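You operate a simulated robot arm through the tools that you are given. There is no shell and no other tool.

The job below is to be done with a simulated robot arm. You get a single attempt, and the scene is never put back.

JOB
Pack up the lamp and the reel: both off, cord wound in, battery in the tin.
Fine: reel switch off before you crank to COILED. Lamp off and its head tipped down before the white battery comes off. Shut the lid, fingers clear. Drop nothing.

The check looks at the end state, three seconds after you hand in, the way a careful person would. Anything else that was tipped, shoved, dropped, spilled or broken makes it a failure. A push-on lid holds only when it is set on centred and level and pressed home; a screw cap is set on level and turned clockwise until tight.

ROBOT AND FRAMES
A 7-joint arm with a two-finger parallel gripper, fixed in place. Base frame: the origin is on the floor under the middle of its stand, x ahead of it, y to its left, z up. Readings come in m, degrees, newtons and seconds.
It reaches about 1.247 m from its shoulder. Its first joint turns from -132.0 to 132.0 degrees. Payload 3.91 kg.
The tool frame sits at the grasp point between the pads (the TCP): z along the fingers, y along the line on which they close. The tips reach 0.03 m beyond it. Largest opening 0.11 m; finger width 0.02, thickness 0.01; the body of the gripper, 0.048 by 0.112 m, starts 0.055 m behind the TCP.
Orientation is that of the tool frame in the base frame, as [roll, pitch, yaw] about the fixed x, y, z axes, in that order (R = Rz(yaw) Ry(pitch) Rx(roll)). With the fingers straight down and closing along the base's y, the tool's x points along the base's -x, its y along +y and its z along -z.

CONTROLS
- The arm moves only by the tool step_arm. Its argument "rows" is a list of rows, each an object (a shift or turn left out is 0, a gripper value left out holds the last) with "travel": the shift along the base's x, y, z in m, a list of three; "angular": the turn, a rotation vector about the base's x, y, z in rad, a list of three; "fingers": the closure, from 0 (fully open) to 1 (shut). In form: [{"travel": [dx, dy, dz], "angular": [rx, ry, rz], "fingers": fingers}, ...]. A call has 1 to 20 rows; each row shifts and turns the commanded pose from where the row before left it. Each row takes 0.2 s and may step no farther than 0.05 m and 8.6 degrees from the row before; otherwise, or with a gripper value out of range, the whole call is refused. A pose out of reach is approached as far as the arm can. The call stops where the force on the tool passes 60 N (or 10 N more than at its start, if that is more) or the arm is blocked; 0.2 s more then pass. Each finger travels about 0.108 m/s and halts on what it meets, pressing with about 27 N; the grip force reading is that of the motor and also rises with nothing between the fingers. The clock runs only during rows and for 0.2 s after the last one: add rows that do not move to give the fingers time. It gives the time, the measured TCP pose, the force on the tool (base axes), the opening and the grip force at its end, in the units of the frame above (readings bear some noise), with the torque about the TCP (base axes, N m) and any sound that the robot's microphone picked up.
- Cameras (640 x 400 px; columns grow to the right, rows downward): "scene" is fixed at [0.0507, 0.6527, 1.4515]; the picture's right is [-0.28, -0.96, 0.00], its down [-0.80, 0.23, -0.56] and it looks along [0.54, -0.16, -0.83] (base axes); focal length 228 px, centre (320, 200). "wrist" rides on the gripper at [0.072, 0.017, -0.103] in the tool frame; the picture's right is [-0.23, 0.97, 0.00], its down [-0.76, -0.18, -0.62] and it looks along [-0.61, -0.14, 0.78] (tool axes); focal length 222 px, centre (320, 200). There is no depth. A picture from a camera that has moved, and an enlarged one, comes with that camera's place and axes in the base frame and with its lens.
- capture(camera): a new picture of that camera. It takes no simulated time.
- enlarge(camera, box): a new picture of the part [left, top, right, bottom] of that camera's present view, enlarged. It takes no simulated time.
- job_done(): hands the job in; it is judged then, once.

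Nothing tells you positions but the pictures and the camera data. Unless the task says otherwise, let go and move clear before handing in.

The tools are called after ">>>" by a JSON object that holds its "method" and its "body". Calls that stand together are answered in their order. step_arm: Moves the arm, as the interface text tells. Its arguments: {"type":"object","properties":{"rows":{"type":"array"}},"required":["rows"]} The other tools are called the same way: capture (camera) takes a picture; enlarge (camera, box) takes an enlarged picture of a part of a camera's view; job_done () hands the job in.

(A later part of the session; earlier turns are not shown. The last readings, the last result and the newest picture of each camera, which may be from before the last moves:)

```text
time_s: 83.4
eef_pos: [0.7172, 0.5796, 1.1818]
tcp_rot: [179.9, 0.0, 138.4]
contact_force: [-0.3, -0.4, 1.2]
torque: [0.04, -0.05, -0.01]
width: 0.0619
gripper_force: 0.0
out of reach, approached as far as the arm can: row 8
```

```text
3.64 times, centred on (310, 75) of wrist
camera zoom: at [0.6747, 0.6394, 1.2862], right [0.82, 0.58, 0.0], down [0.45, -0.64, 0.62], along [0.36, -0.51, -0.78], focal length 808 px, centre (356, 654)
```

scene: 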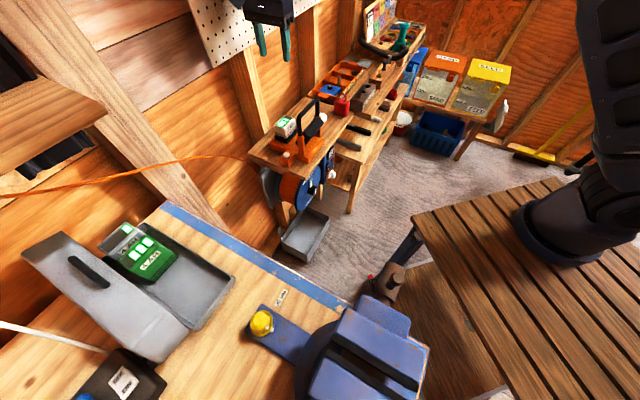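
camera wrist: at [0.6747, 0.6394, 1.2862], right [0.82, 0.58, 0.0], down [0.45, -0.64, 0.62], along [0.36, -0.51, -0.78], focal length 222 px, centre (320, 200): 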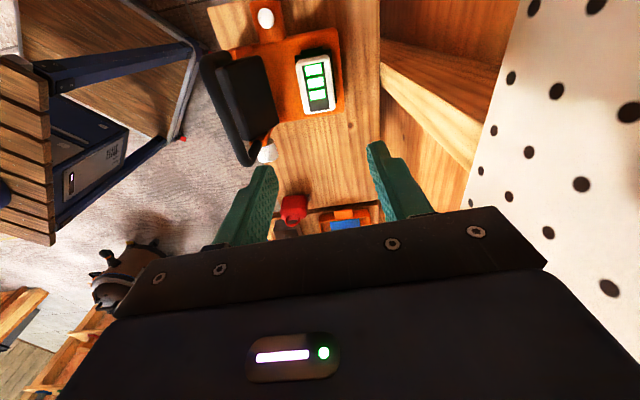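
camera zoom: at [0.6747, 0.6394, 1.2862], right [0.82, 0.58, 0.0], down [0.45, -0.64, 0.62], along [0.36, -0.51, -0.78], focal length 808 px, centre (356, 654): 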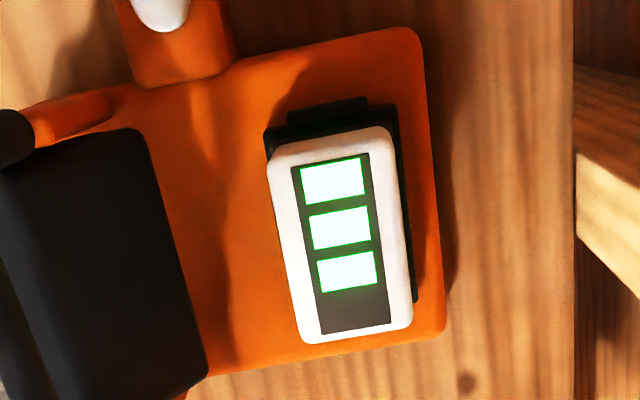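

>>> {"method": "step_arm", "body": {"rows": [{"travel": [-0.0059, 0.0006, -0.03], "fingers": 0.436}, {"travel": [0, 0, -0.045], "fingers": 0.436}, {"travel": [0, 0, -0.045], "fingers": 0.436}, {"travel": [0, 0, -0.045], "fingers": 0.436}]}}

>>> {"method": "capture", "body": {"camera": "wrist"}}

>>> {"method": "enlarge", "body": {"camera": "scene", "box": [220, 40, 380, 170]}}

```text
time_s: 84.4
eef_pos: [0.7129, 0.5806, 1.0132]
tcp_rot: [179.9, 0.0, 138.4]
contact_force: [-0.6, 0.5, 0.1]
torque: [0.0, 0.0, 0.01]
width: 0.0621
gripper_force: 0.2
```

```text
taken
camera wrist: at [0.6693, 0.6421, 1.1171], right [0.82, 0.58, 0.0], down [0.45, -0.64, 0.62], along [0.36, -0.51, -0.78], focal length 222 px, centre (320, 200)
```

wrist: 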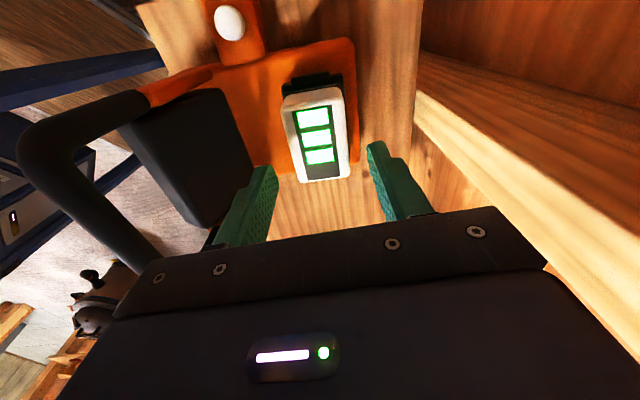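

```text
3.08 times, centred on (300, 105) of scene
camera zoom: at [0.0507, 0.6527, 1.4515], right [-0.28, -0.96, 0.0], down [-0.8, 0.23, -0.56], along [0.54, -0.16, -0.83], focal length 701 px, centre (382, 492)
```

zoom: 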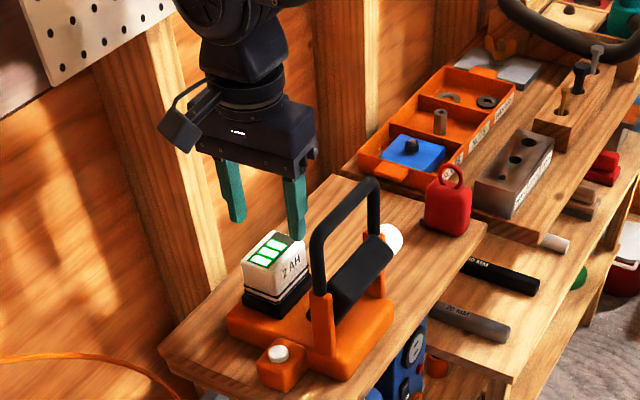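

>>> {"method": "step_arm", "body": {"rows": [{"travel": [-0.0022, 0.002, -0.03], "fingers": 0.436}, {"travel": [0, 0, -0.025], "fingers": 0.436}, {"travel": [0, 0, -0.013], "fingers": 0.436}]}}

>>> {"method": "capture", "body": {"camera": "wrist"}}

>>> {"method": "enlarge", "body": {"camera": "scene", "box": [220, 40, 380, 170]}}

```text
time_s: 85.2
eef_pos: [0.7109, 0.5827, 0.9466]
tcp_rot: [180.0, 0.0, 138.4]
contact_force: [0.1, 0.0, 0.4]
torque: [-0.02, -0.01, -0.03]
width: 0.0617
gripper_force: 0.1
```

```text
taken
camera wrist: at [0.6683, 0.6429, 1.0497], right [0.82, 0.58, 0.0], down [0.45, -0.64, 0.62], along [0.36, -0.51, -0.78], focal length 222 px, centre (320, 200)
```

wrist: 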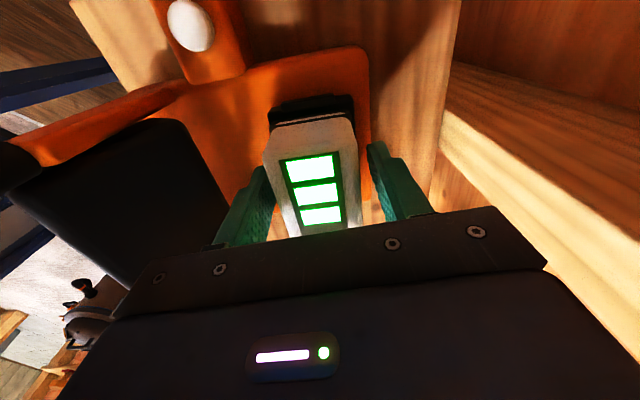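

```text
3.08 times, centred on (300, 105) of scene
camera zoom: at [0.0507, 0.6527, 1.4515], right [-0.28, -0.96, 0.0], down [-0.8, 0.23, -0.56], along [0.54, -0.16, -0.83], focal length 701 px, centre (382, 492)
```

zoom: 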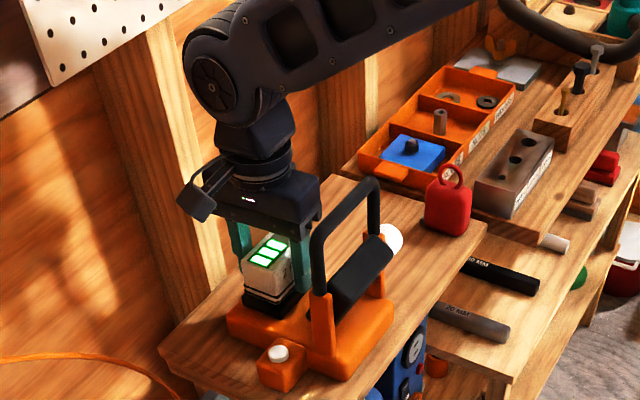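

The fingers straddle the battery. I'll close gently.

>>> {"method": "step_arm", "body": {"rows": [{"travel": [0, 0, -0.005], "fingers": 0.436}, {"fingers": 0.5}, {"fingers": 0.55}, {"fingers": 0.59}, {"fingers": 0.63}, {"fingers": 0.7}, {"fingers": 0.8}]}}

>>> {"method": "capture", "body": {"camera": "wrist"}}

```text
time_s: 86.8
eef_pos: [0.7099, 0.5824, 0.9425]
tcp_rot: [180.0, -0.1, 138.4]
contact_force: [-4.5, -4.4, -0.2]
torque: [-0.14, 0.07, -0.17]
width: 0.0468
gripper_force: 26.9
```

```text
taken
camera wrist: at [0.668, 0.6429, 1.0454], right [0.82, 0.58, 0.0], down [0.45, -0.64, 0.62], along [0.36, -0.51, -0.78], focal length 222 px, centre (320, 200)
```

wrist: 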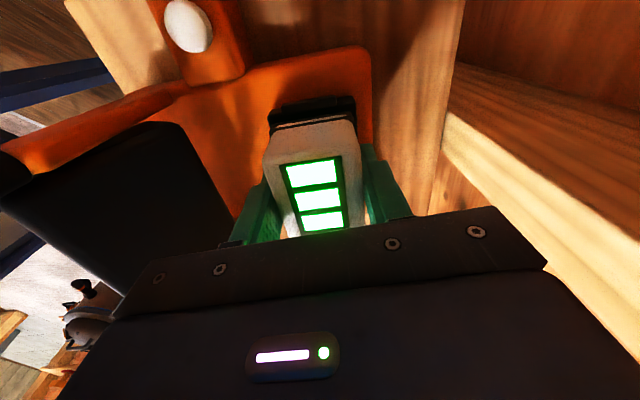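

Gripped at 47 mm. I'll test a gentle straight lift first and watch the force.

>>> {"method": "step_arm", "body": {"rows": [{"travel": [-0.0003, -0.0003, 0.003], "fingers": 0.85}, {"travel": [0, 0, 0.003], "fingers": 0.85}]}}

>>> {"method": "enlarge", "body": {"camera": "wrist", "box": [200, 60, 420, 240]}}

>>> {"method": "enlarge", "body": {"camera": "scene", "box": [250, 80, 350, 170]}}

```text
time_s: 87.4
eef_pos: [0.7111, 0.5827, 0.9466]
tcp_rot: [179.9, 0.0, 138.4]
contact_force: [0.6, 0.1, -2.2]
torque: [0.01, 0.0, 0.01]
width: 0.0461
gripper_force: 27.0
heard: snap
```

```text
2.22 times, centred on (310, 150) of wrist
camera zoom: at [0.6673, 0.6425, 1.0514], right [0.82, 0.58, 0.0], down [0.45, -0.64, 0.62], along [0.36, -0.51, -0.78], focal length 494 px, centre (342, 311)
```

zoom: 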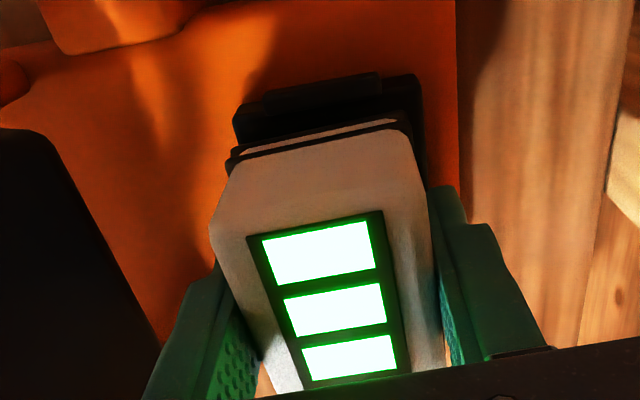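

```text
4.44 times, centred on (300, 125) of scene
camera zoom: at [0.0507, 0.6527, 1.4515], right [-0.28, -0.96, 0.0], down [-0.8, 0.23, -0.56], along [0.54, -0.16, -0.83], focal length 1013 px, centre (409, 533)
```

zoom: 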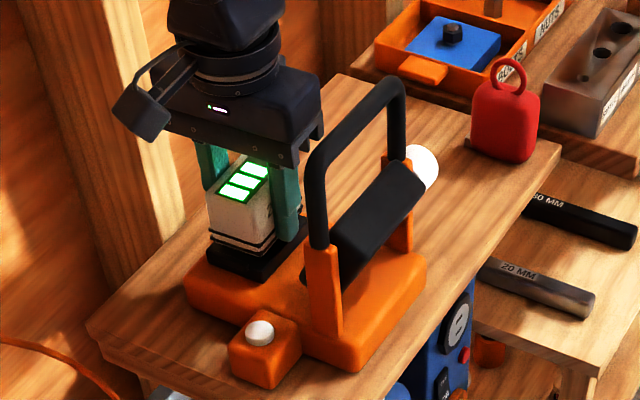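

A snap, and the battery has come free of its dock. I'll lift it slowly clear of the lamp.

>>> {"method": "step_arm", "body": {"rows": [{"travel": [0, 0, 0.01], "fingers": 0.85}, {"travel": [0, 0, 0.02], "fingers": 0.85}, {"travel": [0, 0, 0.03], "fingers": 0.85}, {"travel": [0, 0, 0.04], "fingers": 0.85}, {"travel": [0, 0, 0.04], "fingers": 0.85}, {"travel": [0, 0, 0.04], "fingers": 0.85}, {"travel": [0, 0, 0.04], "fingers": 0.85}]}}

>>> {"method": "capture", "body": {"camera": "wrist"}}

>>> {"method": "capture", "body": {"camera": "scene"}}

>>> {"method": "enlarge", "body": {"camera": "scene", "box": [250, 80, 350, 170]}}

```text
time_s: 89.0
eef_pos: [0.7103, 0.5828, 1.1681]
tcp_rot: [-179.9, 0.1, 138.3]
contact_force: [0.6, 0.8, -3.0]
torque: [0.03, 0.03, -0.01]
width: 0.0461
gripper_force: 26.8
```

```text
taken
camera wrist: at [0.667, 0.6436, 1.2719], right [0.82, 0.58, 0.0], down [0.45, -0.64, 0.62], along [0.36, -0.51, -0.78], focal length 222 px, centre (320, 200)
```

wrist: 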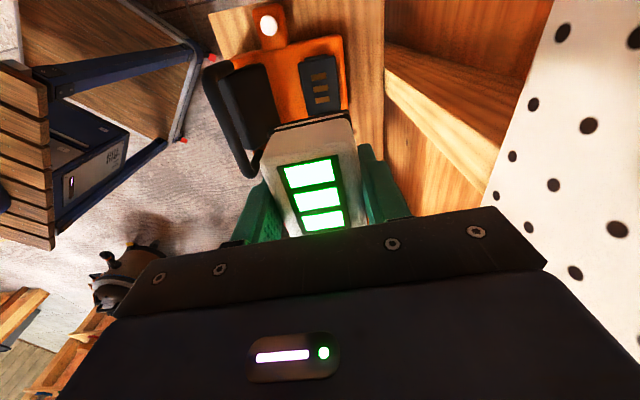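

```text
taken
```

scene: 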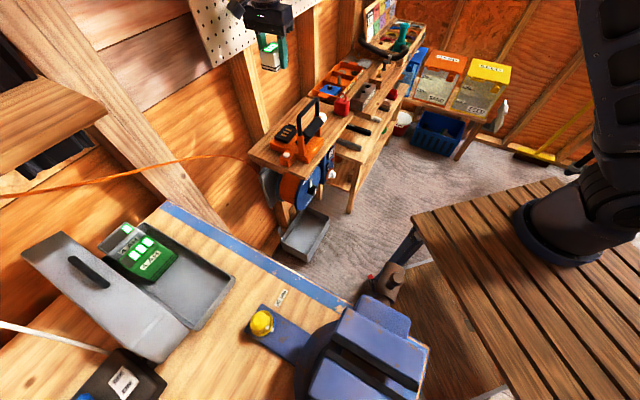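

```text
4.44 times, centred on (300, 125) of scene
camera zoom: at [0.0507, 0.6527, 1.4515], right [-0.28, -0.96, 0.0], down [-0.8, 0.23, -0.56], along [0.54, -0.16, -0.83], focal length 1013 px, centre (409, 533)
```

zoom: 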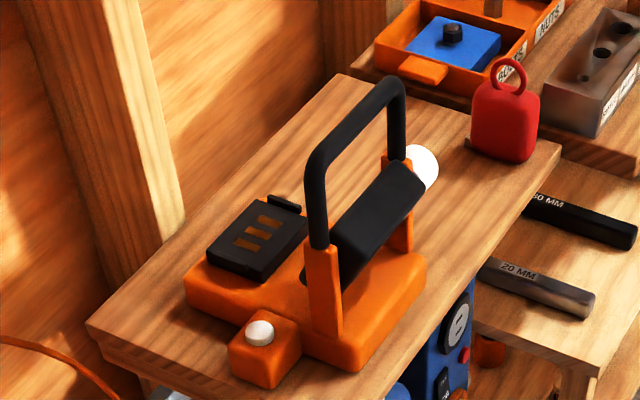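

The battery is in hand and the lamp is undisturbed. I'll retreat into the room while turning the gripper 180° so the wrist camera looks toward the tin.

>>> {"method": "step_arm", "body": {"rows": [{"travel": [-0.0174, -0.0051, 0.004], "angular": [0, 0, 0.143], "fingers": 0.85}, {"travel": [-0.0174, -0.0051, 0.004], "angular": [0, 0, 0.143], "fingers": 0.85}, {"travel": [-0.0174, -0.0051, 0.004], "angular": [0, 0, 0.143], "fingers": 0.85}, {"travel": [-0.0174, -0.0051, 0.004], "angular": [0, 0, 0.143], "fingers": 0.85}, {"travel": [-0.0174, -0.0051, 0.004], "angular": [0, 0, 0.143], "fingers": 0.85}, {"travel": [-0.0174, -0.0051, 0.004], "angular": [0, 0, 0.143], "fingers": 0.85}, {"travel": [-0.0174, -0.0051, 0.004], "angular": [0, 0, 0.143], "fingers": 0.85}, {"travel": [-0.0174, -0.0051, 0.004], "angular": [0, 0, 0.143], "fingers": 0.85}, {"travel": [-0.0174, -0.0051, 0.004], "angular": [0, 0, 0.143], "fingers": 0.85}, {"travel": [-0.0174, -0.0051, 0.004], "angular": [0, 0, 0.143], "fingers": 0.85}, {"travel": [-0.0174, -0.0051, 0.004], "angular": [0, 0, 0.143], "fingers": 0.85}, {"travel": [-0.0174, -0.0051, 0.004], "angular": [0, 0, 0.143], "fingers": 0.85}, {"travel": [-0.0174, -0.0051, 0.004], "angular": [0, 0, 0.143], "fingers": 0.85}, {"travel": [-0.0174, -0.0051, 0.004], "angular": [0, 0, 0.143], "fingers": 0.85}, {"travel": [-0.0174, -0.0051, 0.004], "angular": [0, 0, 0.143], "fingers": 0.85}, {"travel": [-0.0174, -0.0051, 0.004], "angular": [0, 0, 0.143], "fingers": 0.85}, {"travel": [-0.0174, -0.0051, 0.004], "angular": [0, 0, 0.143], "fingers": 0.85}, {"travel": [-0.0174, -0.0051, 0.004], "angular": [0, 0, 0.143], "fingers": 0.85}, {"travel": [-0.0174, -0.0051, 0.004], "angular": [0, 0, 0.143], "fingers": 0.85}, {"travel": [-0.0174, -0.0051, 0.004], "angular": [0, 0, 0.143], "fingers": 0.85}]}}

>>> {"method": "capture", "body": {"camera": "wrist"}}

>>> {"method": "capture", "body": {"camera": "scene"}}

```text
time_s: 93.2
eef_pos: [0.3635, 0.4796, 1.2481]
tcp_rot: [180.0, 0.0, -57.7]
contact_force: [-0.3, -0.5, -2.7]
torque: [-0.03, 0.01, 0.0]
width: 0.0459
gripper_force: 26.9
```

```text
taken
camera wrist: at [0.388, 0.4095, 1.3514], right [-0.94, -0.33, 0.0], down [-0.26, 0.74, 0.62], along [-0.2, 0.59, -0.78], focal length 222 px, centre (320, 200)
```

wrist: 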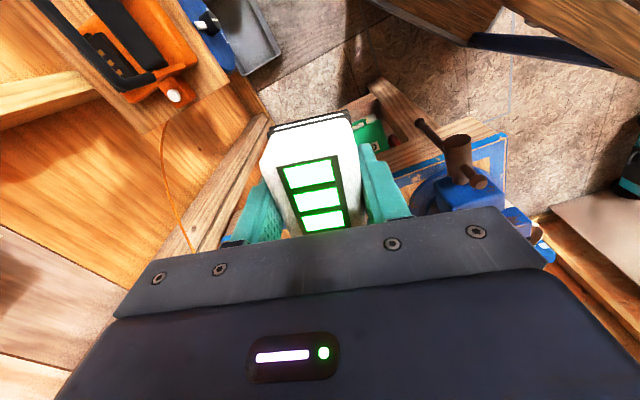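

```text
taken
```

scene: 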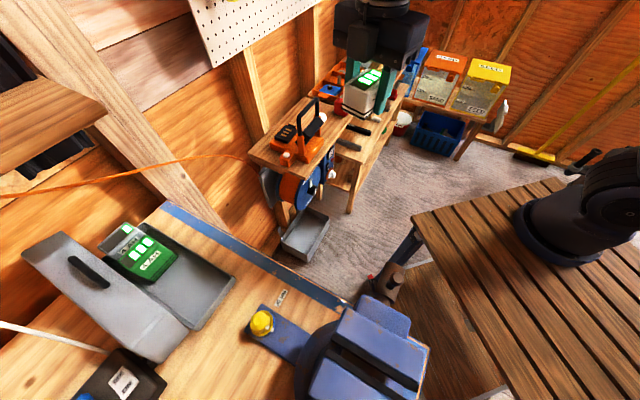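

>>> {"method": "step_arm", "body": {"rows": [{"travel": [0, 0, 0.01], "angular": [0.1326, 0.0448, 0], "fingers": 0.85}, {"travel": [0, 0, 0.01], "angular": [0.1326, 0.0448, 0], "fingers": 0.85}, {"travel": [0, 0, 0.01], "angular": [0.1326, 0.0448, 0], "fingers": 0.85}, {"travel": [0, 0, 0.01], "angular": [0.1326, 0.0448, 0], "fingers": 0.85}]}}

>>> {"method": "capture", "body": {"camera": "wrist"}}

```text
time_s: 94.2
eef_pos: [0.3628, 0.4799, 1.2887]
tcp_rot: [-171.6, 31.1, -55.4]
contact_force: [-0.3, 0.5, -1.9]
torque: [-0.01, 0.03, -0.01]
width: 0.0459
gripper_force: 27.3
```

```text
taken
camera wrist: at [0.4008, 0.3687, 1.3362], right [-0.95, -0.33, 0.0], down [-0.11, 0.31, 0.94], along [-0.31, 0.89, -0.33], focal length 222 px, centre (320, 200)
```

wrist: 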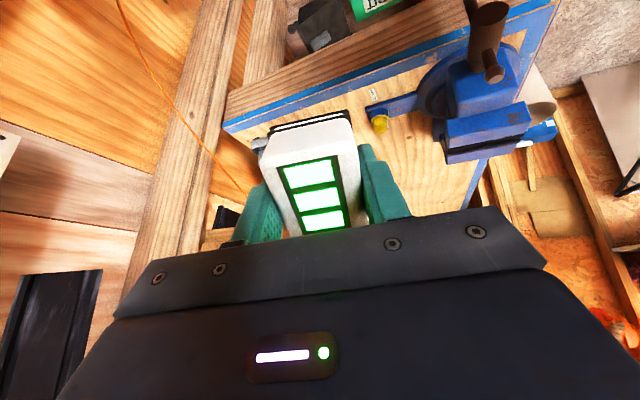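

>>> {"method": "step_arm", "body": {"rows": [{"angular": [0, 0, -0.148], "travel": [0, 0, 0.02], "fingers": 0.85}, {"angular": [0, 0, -0.148], "travel": [0, 0, 0.02], "fingers": 0.85}, {"angular": [0, 0, -0.148], "travel": [0, 0, 0.02], "fingers": 0.85}, {"angular": [0, 0, -0.148], "travel": [0, 0, 0.02], "fingers": 0.85}]}}

>>> {"method": "capture", "body": {"camera": "wrist"}}

```text
time_s: 95.2
eef_pos: [0.3622, 0.4802, 1.3684]
tcp_rot: [-171.5, 31.2, -89.4]
contact_force: [0.3, 0.1, -1.5]
torque: [-0.05, 0.02, 0.02]
width: 0.0457
gripper_force: 27.5
```

```text
taken
camera wrist: at [0.3312, 0.367, 1.4164], right [-0.97, 0.26, 0.0], down [0.08, 0.32, 0.94], along [0.25, 0.91, -0.33], focal length 222 px, centre (320, 200)
```

wrist: 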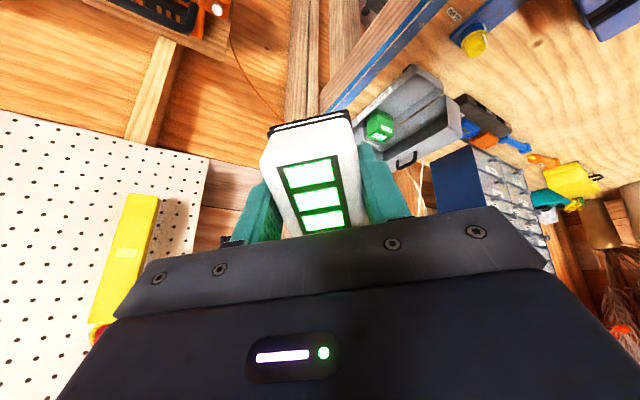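

>>> {"method": "enlarge", "body": {"camera": "wrist", "box": [340, 50, 500, 180]}}

>>> {"method": "enlarge", "body": {"camera": "scene", "box": [10, 190, 250, 400]}}

```text
3.08 times, centred on (420, 115) of wrist
camera zoom: at [0.3312, 0.367, 1.4164], right [-0.97, 0.26, 0.0], down [0.08, 0.32, 0.94], along [0.25, 0.91, -0.33], focal length 684 px, centre (12, 462)
```

zoom: 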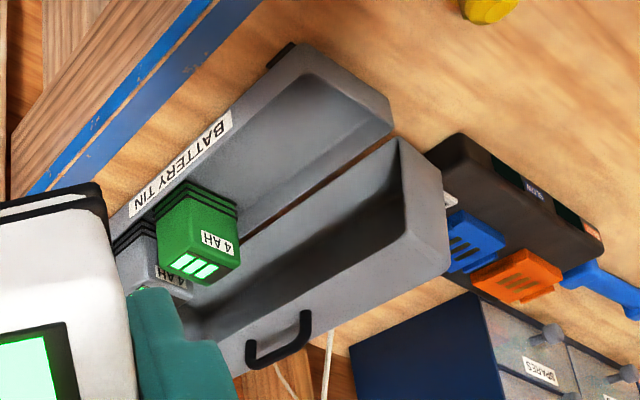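

```text
1.90 times, centred on (130, 295) of scene
camera zoom: at [0.0507, 0.6527, 1.4515], right [-0.28, -0.96, 0.0], down [-0.8, 0.23, -0.56], along [0.54, -0.16, -0.83], focal length 434 px, centre (682, 19)
```

zoom: 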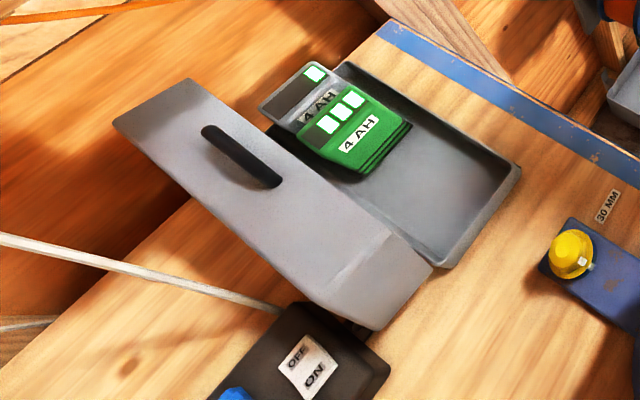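

>>> {"method": "enlarge", "body": {"camera": "wrist", "box": [385, 55, 475, 165]}}

>>> {"method": "enlarge", "body": {"camera": "scene", "box": [110, 260, 250, 390]}}

```text
3.64 times, centred on (430, 110) of wrist
camera zoom: at [0.3312, 0.367, 1.4164], right [-0.97, 0.26, 0.0], down [0.08, 0.32, 0.94], along [0.25, 0.91, -0.33], focal length 808 px, centre (-80, 527)
```

zoom: 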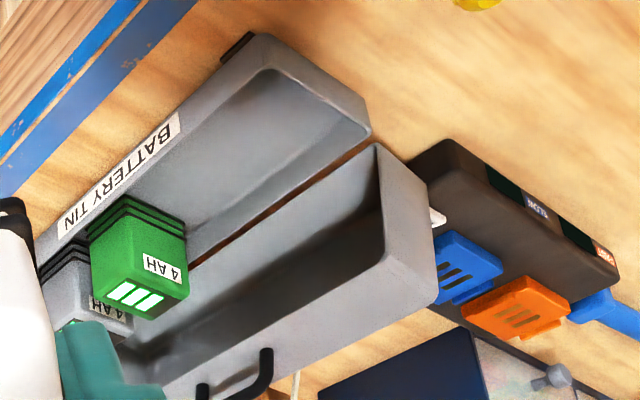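

```text
3.08 times, centred on (180, 325) of scene
camera zoom: at [0.0507, 0.6527, 1.4515], right [-0.28, -0.96, 0.0], down [-0.8, 0.23, -0.56], along [0.54, -0.16, -0.83], focal length 701 px, centre (751, -185)
```

zoom: 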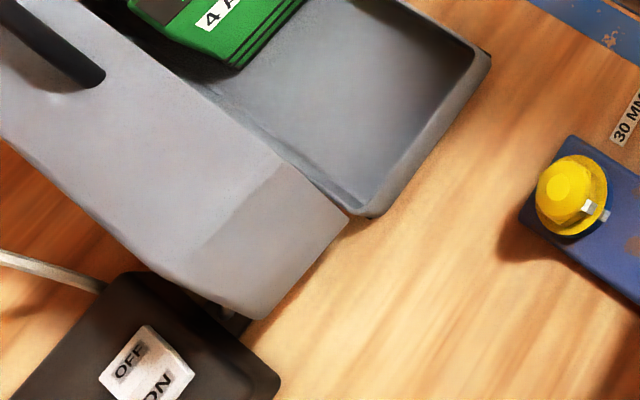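

Two views agree on the tin:
- **Tray:** spans n 0.735–0.99 and s −0.356 to −0.463, with its rim at z≈0.97.
- **Lid:** a deep cover standing about 77° open on a hinge at the far side, with its handle on the front wall.
- **Free space for the battery:** near n≈0.80, s≈−0.40.

I'll bring the gripper upright with the camera on the near side and move above that spot.

>>> {"method": "step_arm", "body": {"rows": [{"angular": [0, 0, 0.148], "fingers": 0.85}, {"angular": [0, 0, 0.148], "fingers": 0.85}, {"angular": [0, 0, 0.148], "fingers": 0.85}, {"angular": [0, 0, 0.148], "fingers": 0.85}, {"angular": [-0.1326, -0.0448, 0], "fingers": 0.85}, {"angular": [-0.1326, -0.0448, 0], "fingers": 0.85}, {"angular": [-0.1326, -0.0448, 0], "fingers": 0.85}, {"angular": [-0.1326, -0.0448, 0], "fingers": 0.85}, {"angular": [0, 0, 0.1388], "fingers": 0.85}, {"angular": [0, 0, 0.1388], "fingers": 0.85}, {"travel": [-0.01, 0.04, -0.005], "fingers": 0.85}, {"travel": [-0.01, 0.04, -0.005], "fingers": 0.85}, {"travel": [-0.01, 0.04, -0.005], "fingers": 0.85}]}}

>>> {"method": "capture", "body": {"camera": "wrist"}}

>>> {"method": "capture", "body": {"camera": "scene"}}

```text
time_s: 98.0
eef_pos: [0.3329, 0.6018, 1.3514]
tcp_rot: [-179.9, 0.0, -41.9]
contact_force: [-0.1, -1.3, 0.1]
torque: [0.03, -0.02, -0.03]
width: 0.0459
gripper_force: 26.8
```

```text
taken
camera wrist: at [0.3763, 0.5408, 1.4555], right [-0.82, -0.57, 0.0], down [-0.45, 0.64, 0.62], along [-0.36, 0.51, -0.78], focal length 222 px, centre (320, 200)
```

wrist: 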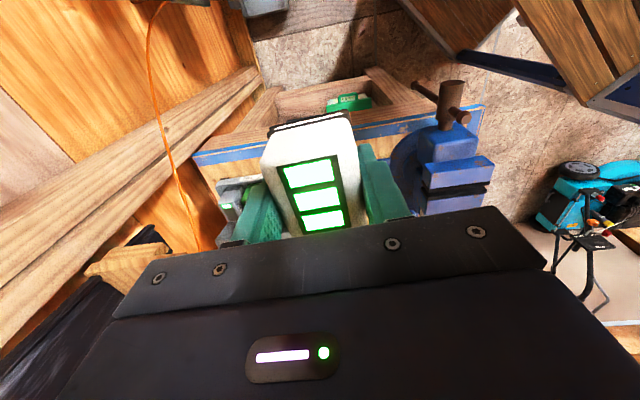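

```text
taken
```

scene: 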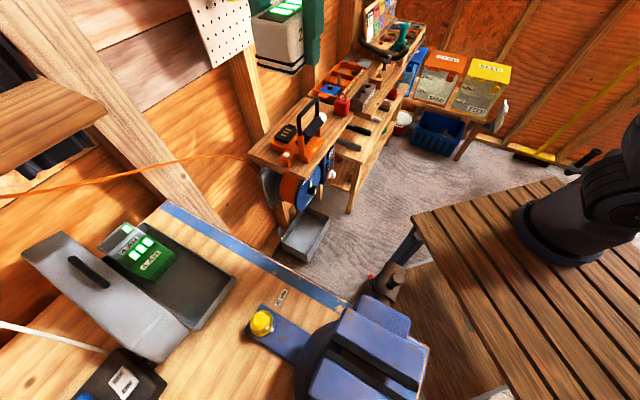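

>>> {"method": "step_arm", "body": {"rows": [{"travel": [-0.0166, 0.0438, -0.0114], "fingers": 0.85}, {"travel": [-0.0166, 0.0438, -0.0114], "fingers": 0.85}, {"travel": [-0.0166, 0.0438, -0.0114], "fingers": 0.85}, {"travel": [-0.0166, 0.0438, -0.0114], "fingers": 0.85}, {"travel": [-0.0166, 0.0438, -0.0114], "fingers": 0.85}, {"travel": [-0.0166, 0.0438, -0.0114], "fingers": 0.85}]}}

>>> {"method": "capture", "body": {"camera": "wrist"}}

>>> {"method": "capture", "body": {"camera": "scene"}}

```text
time_s: 99.4
eef_pos: [0.2322, 0.859, 1.2854]
tcp_rot: [-179.9, 0.1, -41.9]
contact_force: [0.5, -1.5, 0.3]
torque: [0.09, 0.09, 0.01]
width: 0.0458
gripper_force: 27.5
out of reach, approached as far as the arm can: row 6
```

```text
taken
camera wrist: at [0.2752, 0.7976, 1.3888], right [-0.82, -0.57, 0.0], down [-0.45, 0.64, 0.62], along [-0.36, 0.51, -0.78], focal length 222 px, centre (320, 200)
```

wrist: 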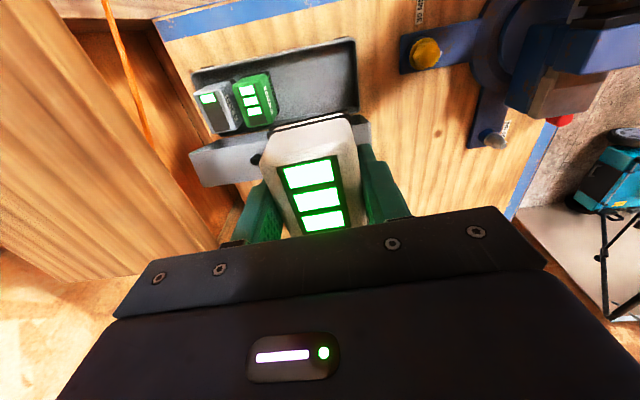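

```text
taken
```

scene: 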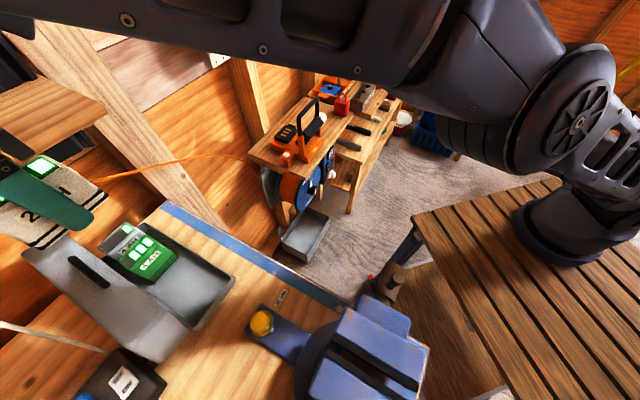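

I'm above the free area of the tray, with the green battery to the left and the lid ahead. I'll descend in stages, keeping clear of the lid.

>>> {"method": "step_arm", "body": {"rows": [{"travel": [0.0053, 0.006, -0.04], "fingers": 0.85}, {"travel": [0, 0, -0.045], "fingers": 0.85}, {"travel": [0, 0, -0.045], "fingers": 0.85}, {"travel": [0, 0, -0.03], "fingers": 0.85}]}}

>>> {"method": "capture", "body": {"camera": "wrist"}}

>>> {"method": "capture", "body": {"camera": "scene"}}

```text
time_s: 100.4
eef_pos: [0.2379, 0.8659, 1.1248]
tcp_rot: [-179.9, 0.0, -41.9]
contact_force: [-0.2, -0.1, -1.7]
torque: [0.03, -0.02, 0.0]
width: 0.0458
gripper_force: 27.1
```

```text
taken
camera wrist: at [0.2803, 0.804, 1.2286], right [-0.82, -0.57, 0.0], down [-0.45, 0.64, 0.62], along [-0.36, 0.51, -0.78], focal length 222 px, centre (320, 200)
```

wrist: 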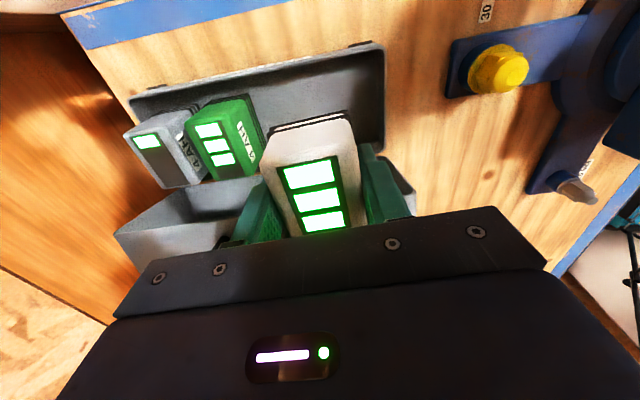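

```text
taken
```

scene: 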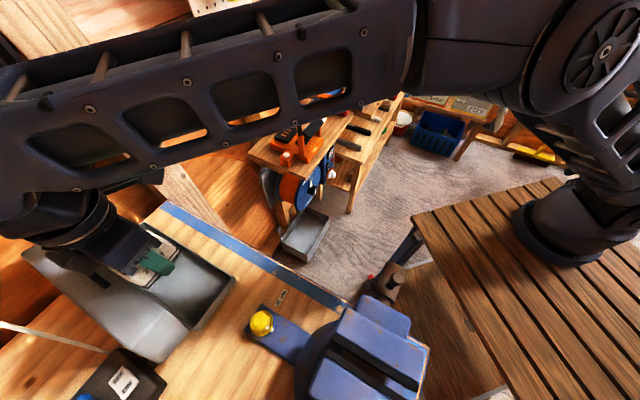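

>>> {"method": "step_arm", "body": {"rows": [{"travel": [0.0008, -0.0008, -0.045], "fingers": 0.85}, {"travel": [0, 0, -0.045], "fingers": 0.85}]}}

>>> {"method": "capture", "body": {"camera": "wrist"}}

>>> {"method": "enlarge", "body": {"camera": "scene", "box": [0, 160, 260, 370]}}

```text
time_s: 101.0
eef_pos: [0.2394, 0.8635, 1.0349]
tcp_rot: [-179.9, 0.1, -41.9]
contact_force: [-0.9, -2.1, 5.4]
torque: [0.44, 0.14, 0.08]
width: 0.0458
gripper_force: 26.7
```

```text
taken
camera wrist: at [0.2817, 0.8032, 1.1386], right [-0.82, -0.57, 0.0], down [-0.45, 0.64, 0.62], along [-0.36, 0.51, -0.78], focal length 222 px, centre (320, 200)
```

wrist: 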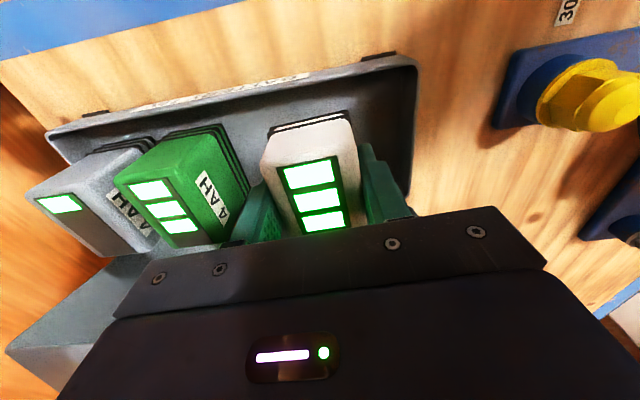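

```text
1.90 times, centred on (130, 265) of scene
camera zoom: at [0.0507, 0.6527, 1.4515], right [-0.28, -0.96, 0.0], down [-0.8, 0.23, -0.56], along [0.54, -0.16, -0.83], focal length 434 px, centre (682, 76)
```

zoom: 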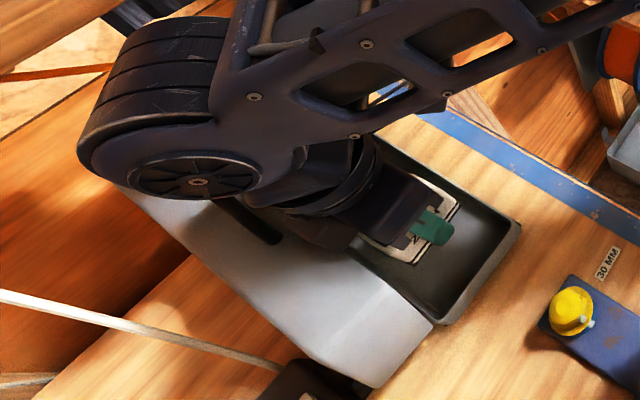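

A light upward force shows the palm is just brushing the open lid's rim, and the lid has not moved. I'll rise slightly, lean the gripper's top about 9° away from the lid, then continue down.

>>> {"method": "step_arm", "body": {"rows": [{"travel": [0.001, -0.001, 0.02], "fingers": 0.85}, {"travel": [0, 0, 0.005], "angular": [0.0523, 0.0585, 0], "fingers": 0.85}, {"travel": [0, 0, 0], "angular": [0.0523, 0.0585, 0], "fingers": 0.85}]}}

>>> {"method": "capture", "body": {"camera": "wrist"}}

>>> {"method": "enlarge", "body": {"camera": "scene", "box": [0, 160, 260, 370]}}

```text
time_s: 101.8
eef_pos: [0.2396, 0.8626, 1.0599]
tcp_rot: [-179.9, 9.1, -41.8]
contact_force: [-0.5, -0.8, -1.2]
torque: [0.02, -0.03, -0.03]
width: 0.0458
gripper_force: 27.1
```

```text
taken
camera wrist: at [0.2932, 0.7905, 1.15], right [-0.82, -0.58, 0.03], down [-0.37, 0.57, 0.74], along [-0.44, 0.59, -0.68], focal length 222 px, centre (320, 200)
```

wrist: 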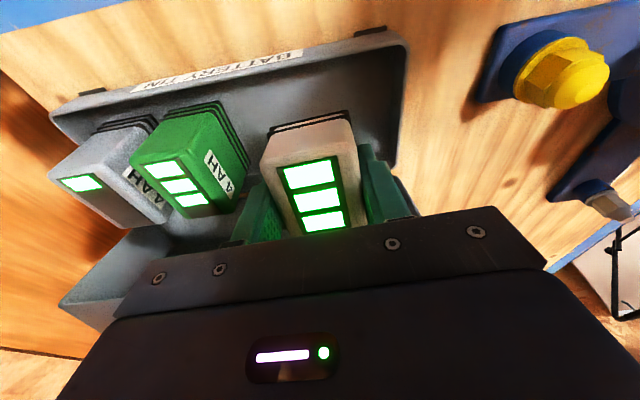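

```text
1.90 times, centred on (130, 265) of scene
camera zoom: at [0.0507, 0.6527, 1.4515], right [-0.28, -0.96, 0.0], down [-0.8, 0.23, -0.56], along [0.54, -0.16, -0.83], focal length 434 px, centre (682, 76)
```

zoom: 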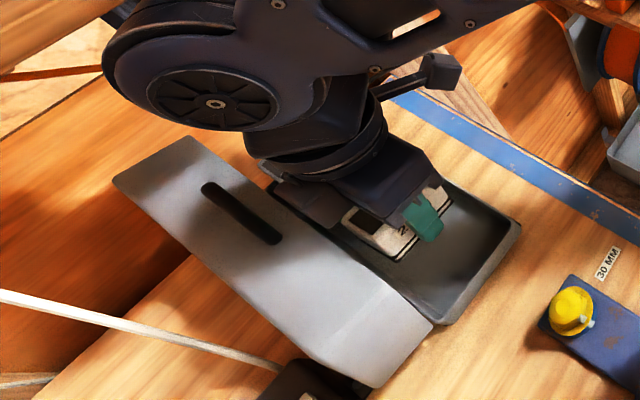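

>>> {"method": "step_arm", "body": {"rows": [{"travel": [0, 0, -0.025], "fingers": 0.85}, {"travel": [0, 0, -0.02], "fingers": 0.85}, {"travel": [0, 0, -0.01], "fingers": 0.85}]}}

>>> {"method": "capture", "body": {"camera": "wrist"}}

>>> {"method": "enlarge", "body": {"camera": "scene", "box": [80, 200, 260, 350]}}

```text
time_s: 102.6
eef_pos: [0.2391, 0.8602, 1.0048]
tcp_rot: [-180.0, 9.0, -41.9]
contact_force: [0.4, -1.1, -2.2]
torque: [0.01, -0.03, 0.02]
width: 0.0457
gripper_force: 26.9
```

```text
taken
camera wrist: at [0.2935, 0.7891, 1.0957], right [-0.82, -0.58, 0.04], down [-0.37, 0.57, 0.73], along [-0.44, 0.59, -0.68], focal length 222 px, centre (320, 200)
```

wrist: 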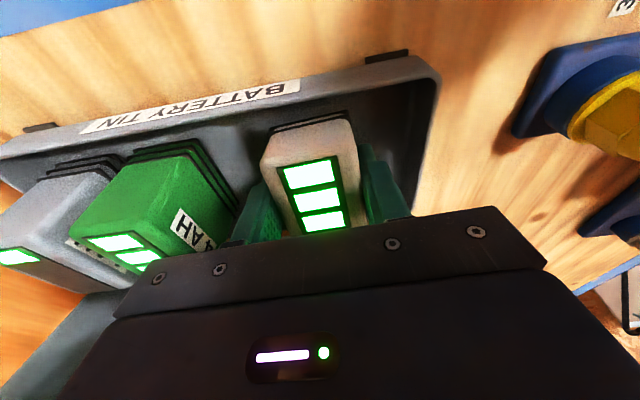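

```text
2.67 times, centred on (170, 275) of scene
camera zoom: at [0.0507, 0.6527, 1.4515], right [-0.28, -0.96, 0.0], down [-0.8, 0.23, -0.56], along [0.54, -0.16, -0.83], focal length 608 px, centre (720, 0)
```

zoom: 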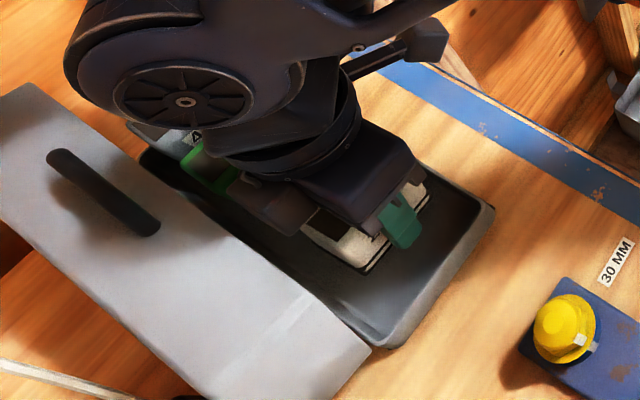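

>>> {"method": "step_arm", "body": {"rows": [{"travel": [0, 0, -0.008], "fingers": 0.85}, {"travel": [0, 0, -0.006], "fingers": 0.85}]}}

>>> {"method": "capture", "body": {"camera": "wrist"}}

```text
time_s: 103.2
eef_pos: [0.2386, 0.8608, 0.9932]
tcp_rot: [-179.8, 9.1, -41.9]
contact_force: [1.5, 1.2, 16.4]
torque: [-0.6, -0.16, 0.06]
width: 0.046
gripper_force: 27.3
```

```text
taken
camera wrist: at [0.2931, 0.789, 1.0836], right [-0.82, -0.57, 0.03], down [-0.37, 0.57, 0.74], along [-0.44, 0.59, -0.68], focal length 222 px, centre (320, 200)
```

wrist: 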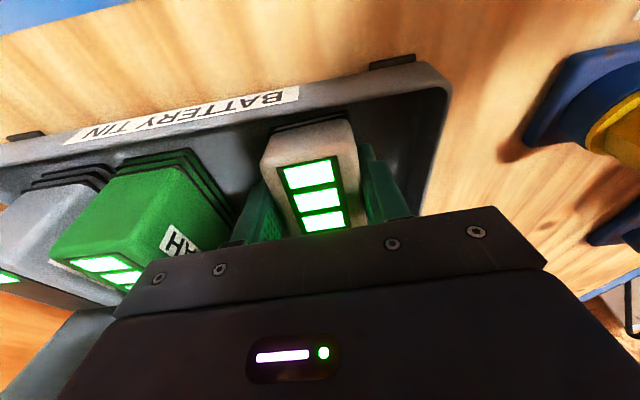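

The battery's near end is touching the tray floor. I'll ease the tilt back most of the way, pivoting about that edge, before releasing.

>>> {"method": "step_arm", "body": {"rows": [{"travel": [-0.0007, 0.0006, 0.0005], "angular": [-0.0157, -0.0175, 0], "fingers": 0.85}, {"travel": [-0.0007, 0.0006, -0.0005], "angular": [-0.0157, -0.0175, 0], "fingers": 0.85}, {"travel": [-0.0007, 0.0006, -0.0006], "angular": [-0.0157, -0.0175, 0], "fingers": 0.85}]}}

>>> {"method": "capture", "body": {"camera": "wrist"}}

>>> {"method": "enlarge", "body": {"camera": "scene", "box": [80, 200, 260, 350]}}

```text
time_s: 104.0
eef_pos: [0.2376, 0.8622, 0.9905]
tcp_rot: [-179.9, 4.9, -41.9]
contact_force: [0.9, 3.1, 19.2]
torque: [-0.44, -0.42, 0.14]
width: 0.0457
gripper_force: 27.0
```

```text
taken
camera wrist: at [0.2863, 0.7953, 1.0874], right [-0.82, -0.57, 0.02], down [-0.41, 0.6, 0.69], along [-0.41, 0.56, -0.73], focal length 222 px, centre (320, 200)
```

wrist: 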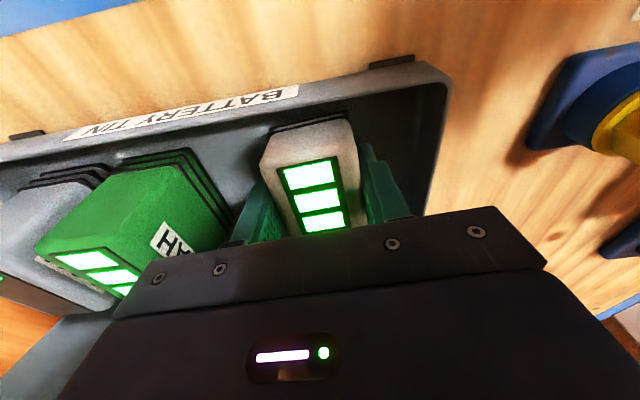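

```text
2.67 times, centred on (170, 275) of scene
camera zoom: at [0.0507, 0.6527, 1.4515], right [-0.28, -0.96, 0.0], down [-0.8, 0.23, -0.56], along [0.54, -0.16, -0.83], focal length 608 px, centre (720, 0)
```

zoom: 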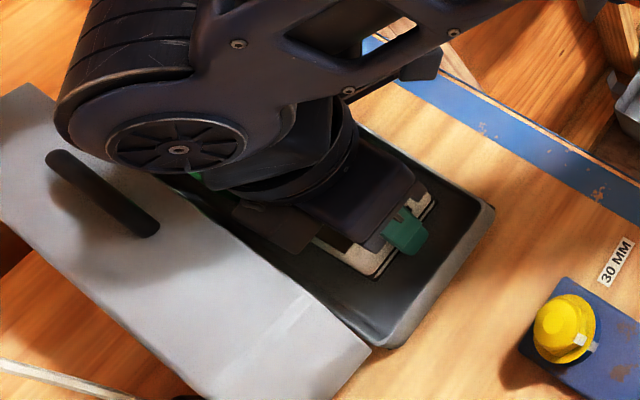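

>>> {"method": "step_arm", "body": {"rows": [{"travel": [-0.0006, 0.0006, 0.0005], "angular": [-0.014, -0.0156, 0], "fingers": 0.85}, {"travel": [-0.0006, 0.0006, 0], "angular": [-0.014, -0.0156, 0], "fingers": 0.85}]}}

```text
time_s: 104.6
eef_pos: [0.2363, 0.8636, 0.989]
tcp_rot: [179.9, 2.6, -41.9]
contact_force: [0.3, -1.9, 13.3]
torque: [-0.31, -0.42, -0.04]
width: 0.0458
gripper_force: 27.0
```

Tilt is only 2.6° and the battery rests on the floor. I'll open the fingers slowly.

>>> {"method": "step_arm", "body": {"rows": [{"fingers": 0.58}, {"fingers": 0.55}, {"fingers": 0.5}, {"fingers": 0.45}, {"fingers": 0.42}, {"fingers": 0.42}]}}

>>> {"method": "capture", "body": {"camera": "wrist"}}

```text
time_s: 106.0
eef_pos: [0.2348, 0.8634, 0.9878]
tcp_rot: [-180.0, 2.6, -41.9]
contact_force: [0.0, 0.2, -0.9]
torque: [-0.03, 0.01, -0.01]
width: 0.064
gripper_force: 0.1
```

```text
taken
camera wrist: at [0.2824, 0.7997, 1.0898], right [-0.82, -0.57, 0.01], down [-0.43, 0.62, 0.66], along [-0.38, 0.53, -0.75], focal length 222 px, centre (320, 200)
```

wrist: 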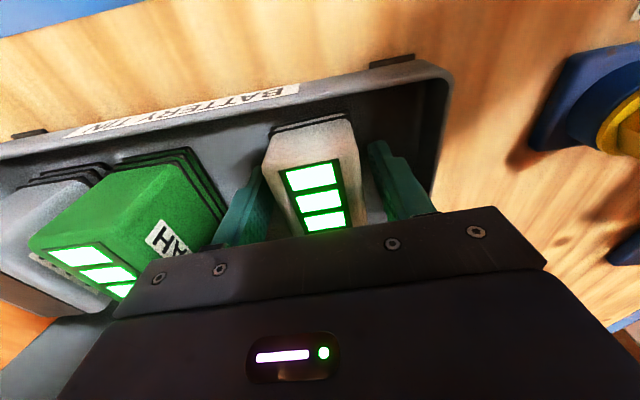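

The battery is resting in the tray. I'll lift straight up and clear.

>>> {"method": "step_arm", "body": {"rows": [{"travel": [0.0007, -0.0006, 0.02], "fingers": 0.42}, {"travel": [0.0015, -0.0013, 0.03], "fingers": 0.42}, {"travel": [0.003, -0.0027, 0.045], "fingers": 0.42}, {"travel": [0.003, -0.0027, 0.045], "fingers": 0.42}, {"travel": [0.003, -0.0027, 0.045], "fingers": 0.42}, {"travel": [0.01, -0.01, 0.045], "fingers": 0.42}]}}

>>> {"method": "capture", "body": {"camera": "wrist"}}

>>> {"method": "capture", "body": {"camera": "scene"}}

```text
time_s: 107.4
eef_pos: [0.2576, 0.8429, 1.2176]
tcp_rot: [180.0, 2.6, -41.9]
contact_force: [0.3, -0.3, -1.0]
torque: [-0.04, 0.02, 0.04]
width: 0.0639
gripper_force: 0.0
```

```text
taken
camera wrist: at [0.3035, 0.7791, 1.3196], right [-0.82, -0.57, 0.01], down [-0.43, 0.62, 0.66], along [-0.38, 0.53, -0.75], focal length 222 px, centre (320, 200)
```

wrist: 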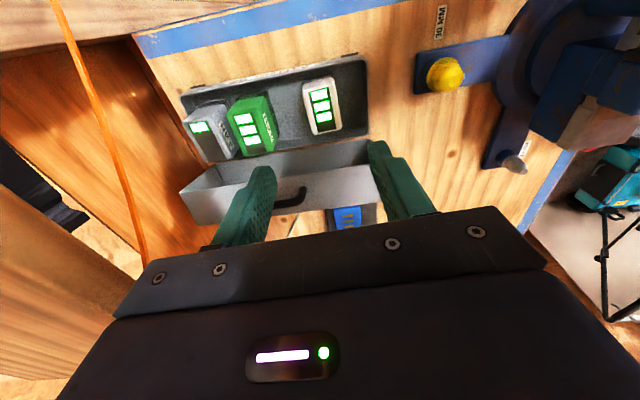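

```text
taken
```

scene: 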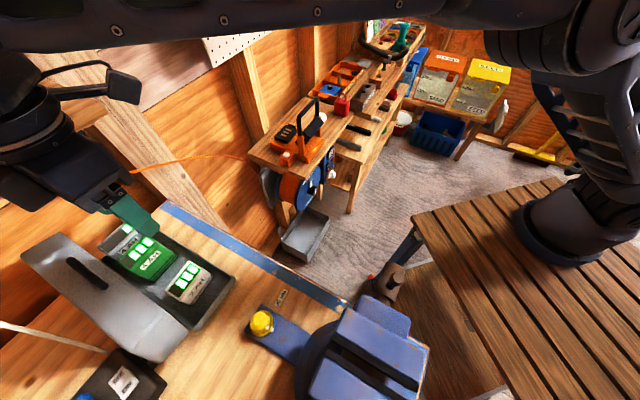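

>>> {"method": "enlarge", "body": {"camera": "wrist", "box": [160, 40, 400, 240]}}

>>> {"method": "enlarge", "body": {"camera": "scene", "box": [20, 190, 260, 370]}}

```text
2.00 times, centred on (280, 140) of wrist
camera zoom: at [0.3035, 0.7791, 1.3196], right [-0.82, -0.57, 0.01], down [-0.43, 0.62, 0.66], along [-0.38, 0.53, -0.75], focal length 444 px, centre (400, 320)
```

zoom: 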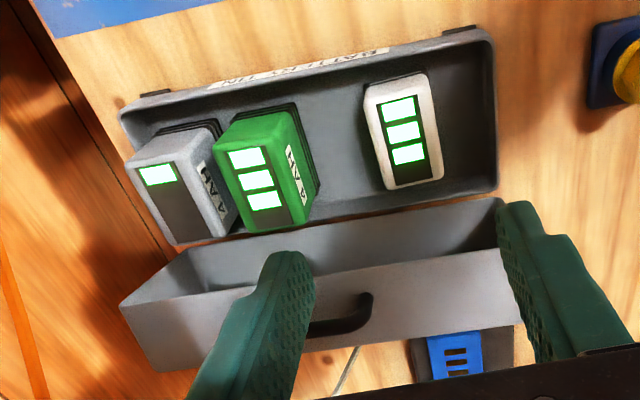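

```text
2.22 times, centred on (140, 280) of scene
camera zoom: at [0.0507, 0.6527, 1.4515], right [-0.28, -0.96, 0.0], down [-0.8, 0.23, -0.56], along [0.54, -0.16, -0.83], focal length 506 px, centre (720, 22)
```

zoom: 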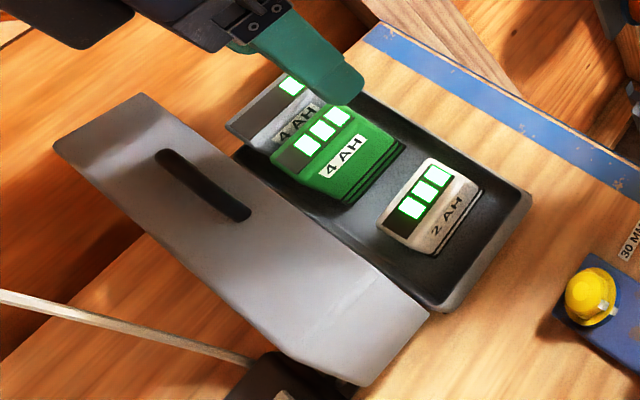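

The white battery stands upright in the tin. To shut the lid under control I plan to hold its handle and swing it down. I'll turn the gripper a quarter turn so the fingers close across the handle, and get a closer look from above it.

>>> {"method": "step_arm", "body": {"rows": [{"travel": [-0.0022, 0.0093, 0.005], "angular": [0, 0, -0.1428], "fingers": 0.42}, {"travel": [-0.0022, 0.0093, 0.005], "angular": [0, 0, -0.1428], "fingers": 0.42}, {"travel": [-0.0022, 0.0093, 0.005], "angular": [0, 0, -0.1428], "fingers": 0.42}, {"travel": [-0.0022, 0.0093, 0.005], "angular": [0, 0, -0.1428], "fingers": 0.42}, {"travel": [-0.0022, 0.0093, 0.005], "angular": [0, 0, -0.1428], "fingers": 0.42}, {"travel": [-0.0022, 0.0093, 0.005], "angular": [0, 0, -0.1428], "fingers": 0.42}, {"travel": [-0.0022, 0.0093, 0.005], "angular": [0, 0, -0.1428], "fingers": 0.42}, {"travel": [-0.0022, 0.0093, 0.005], "angular": [0, 0, -0.1428], "fingers": 0.42}, {"travel": [-0.0022, 0.0093, 0.005], "angular": [0, 0, -0.1428], "fingers": 0.42}, {"travel": [-0.0022, 0.0093, 0.005], "angular": [0, 0, -0.1428], "fingers": 0.42}, {"travel": [-0.0022, 0.0093, 0.005], "angular": [0, 0, -0.1428], "fingers": 0.42}]}}

>>> {"method": "capture", "body": {"camera": "wrist"}}

>>> {"method": "capture", "body": {"camera": "scene"}}

```text
time_s: 109.8
eef_pos: [0.2311, 0.8834, 1.2513]
tcp_rot: [179.9, 2.6, -132.0]
contact_force: [-0.2, 1.2, -0.2]
torque: [-0.03, 0.01, 0.02]
width: 0.064
gripper_force: 0.0
out of reach, approached as far as the arm can: row 5, 6, 7, 8, 9, 10, 11
```

```text
taken
camera wrist: at [0.1683, 0.8377, 1.3516], right [-0.57, 0.82, 0.01], down [0.62, 0.43, 0.66], along [0.53, 0.38, -0.75], focal length 222 px, centre (320, 200)
```

wrist: 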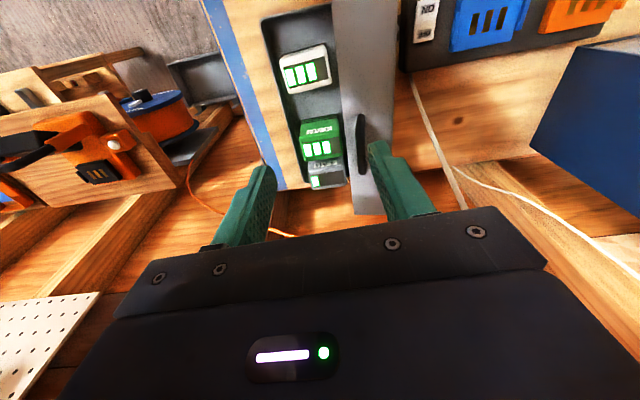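

```text
taken
```

scene: 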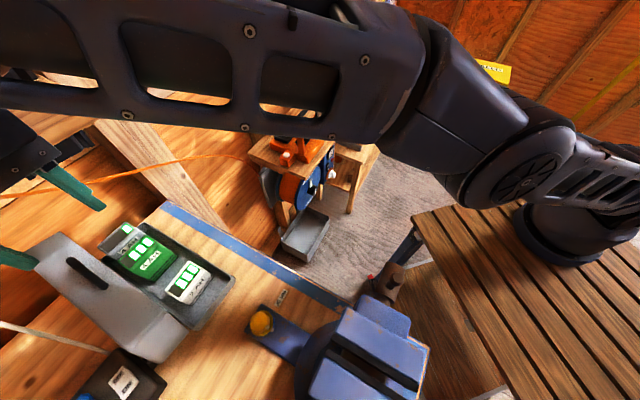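

>>> {"method": "enlarge", "body": {"camera": "wrist", "box": [240, 0, 440, 220]}}

>>> {"method": "enlarge", "body": {"camera": "scene", "box": [0, 200, 240, 380]}}

```text
1.82 times, centred on (340, 110) of wrist
camera zoom: at [0.1683, 0.8377, 1.3516], right [-0.57, 0.82, 0.01], down [0.62, 0.43, 0.66], along [0.53, 0.38, -0.75], focal length 404 px, centre (284, 364)
```

zoom: 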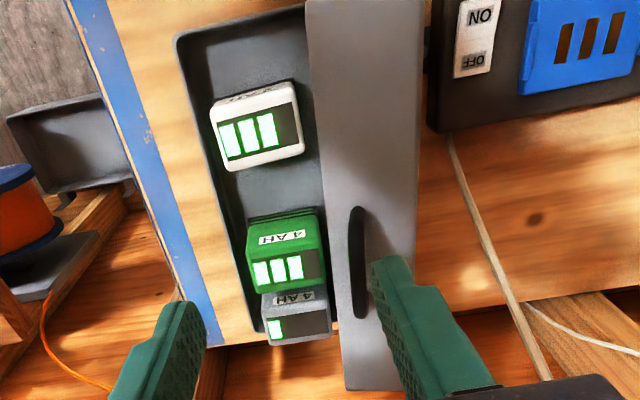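

```text
2.22 times, centred on (120, 290) of scene
camera zoom: at [0.0507, 0.6527, 1.4515], right [-0.28, -0.96, 0.0], down [-0.8, 0.23, -0.56], along [0.54, -0.16, -0.83], focal length 506 px, centre (764, 0)
```

zoom: 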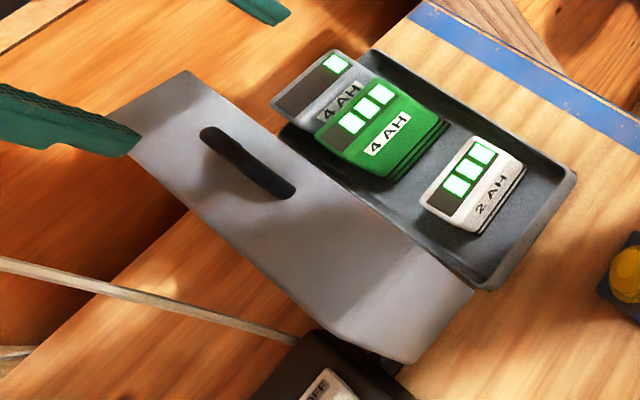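

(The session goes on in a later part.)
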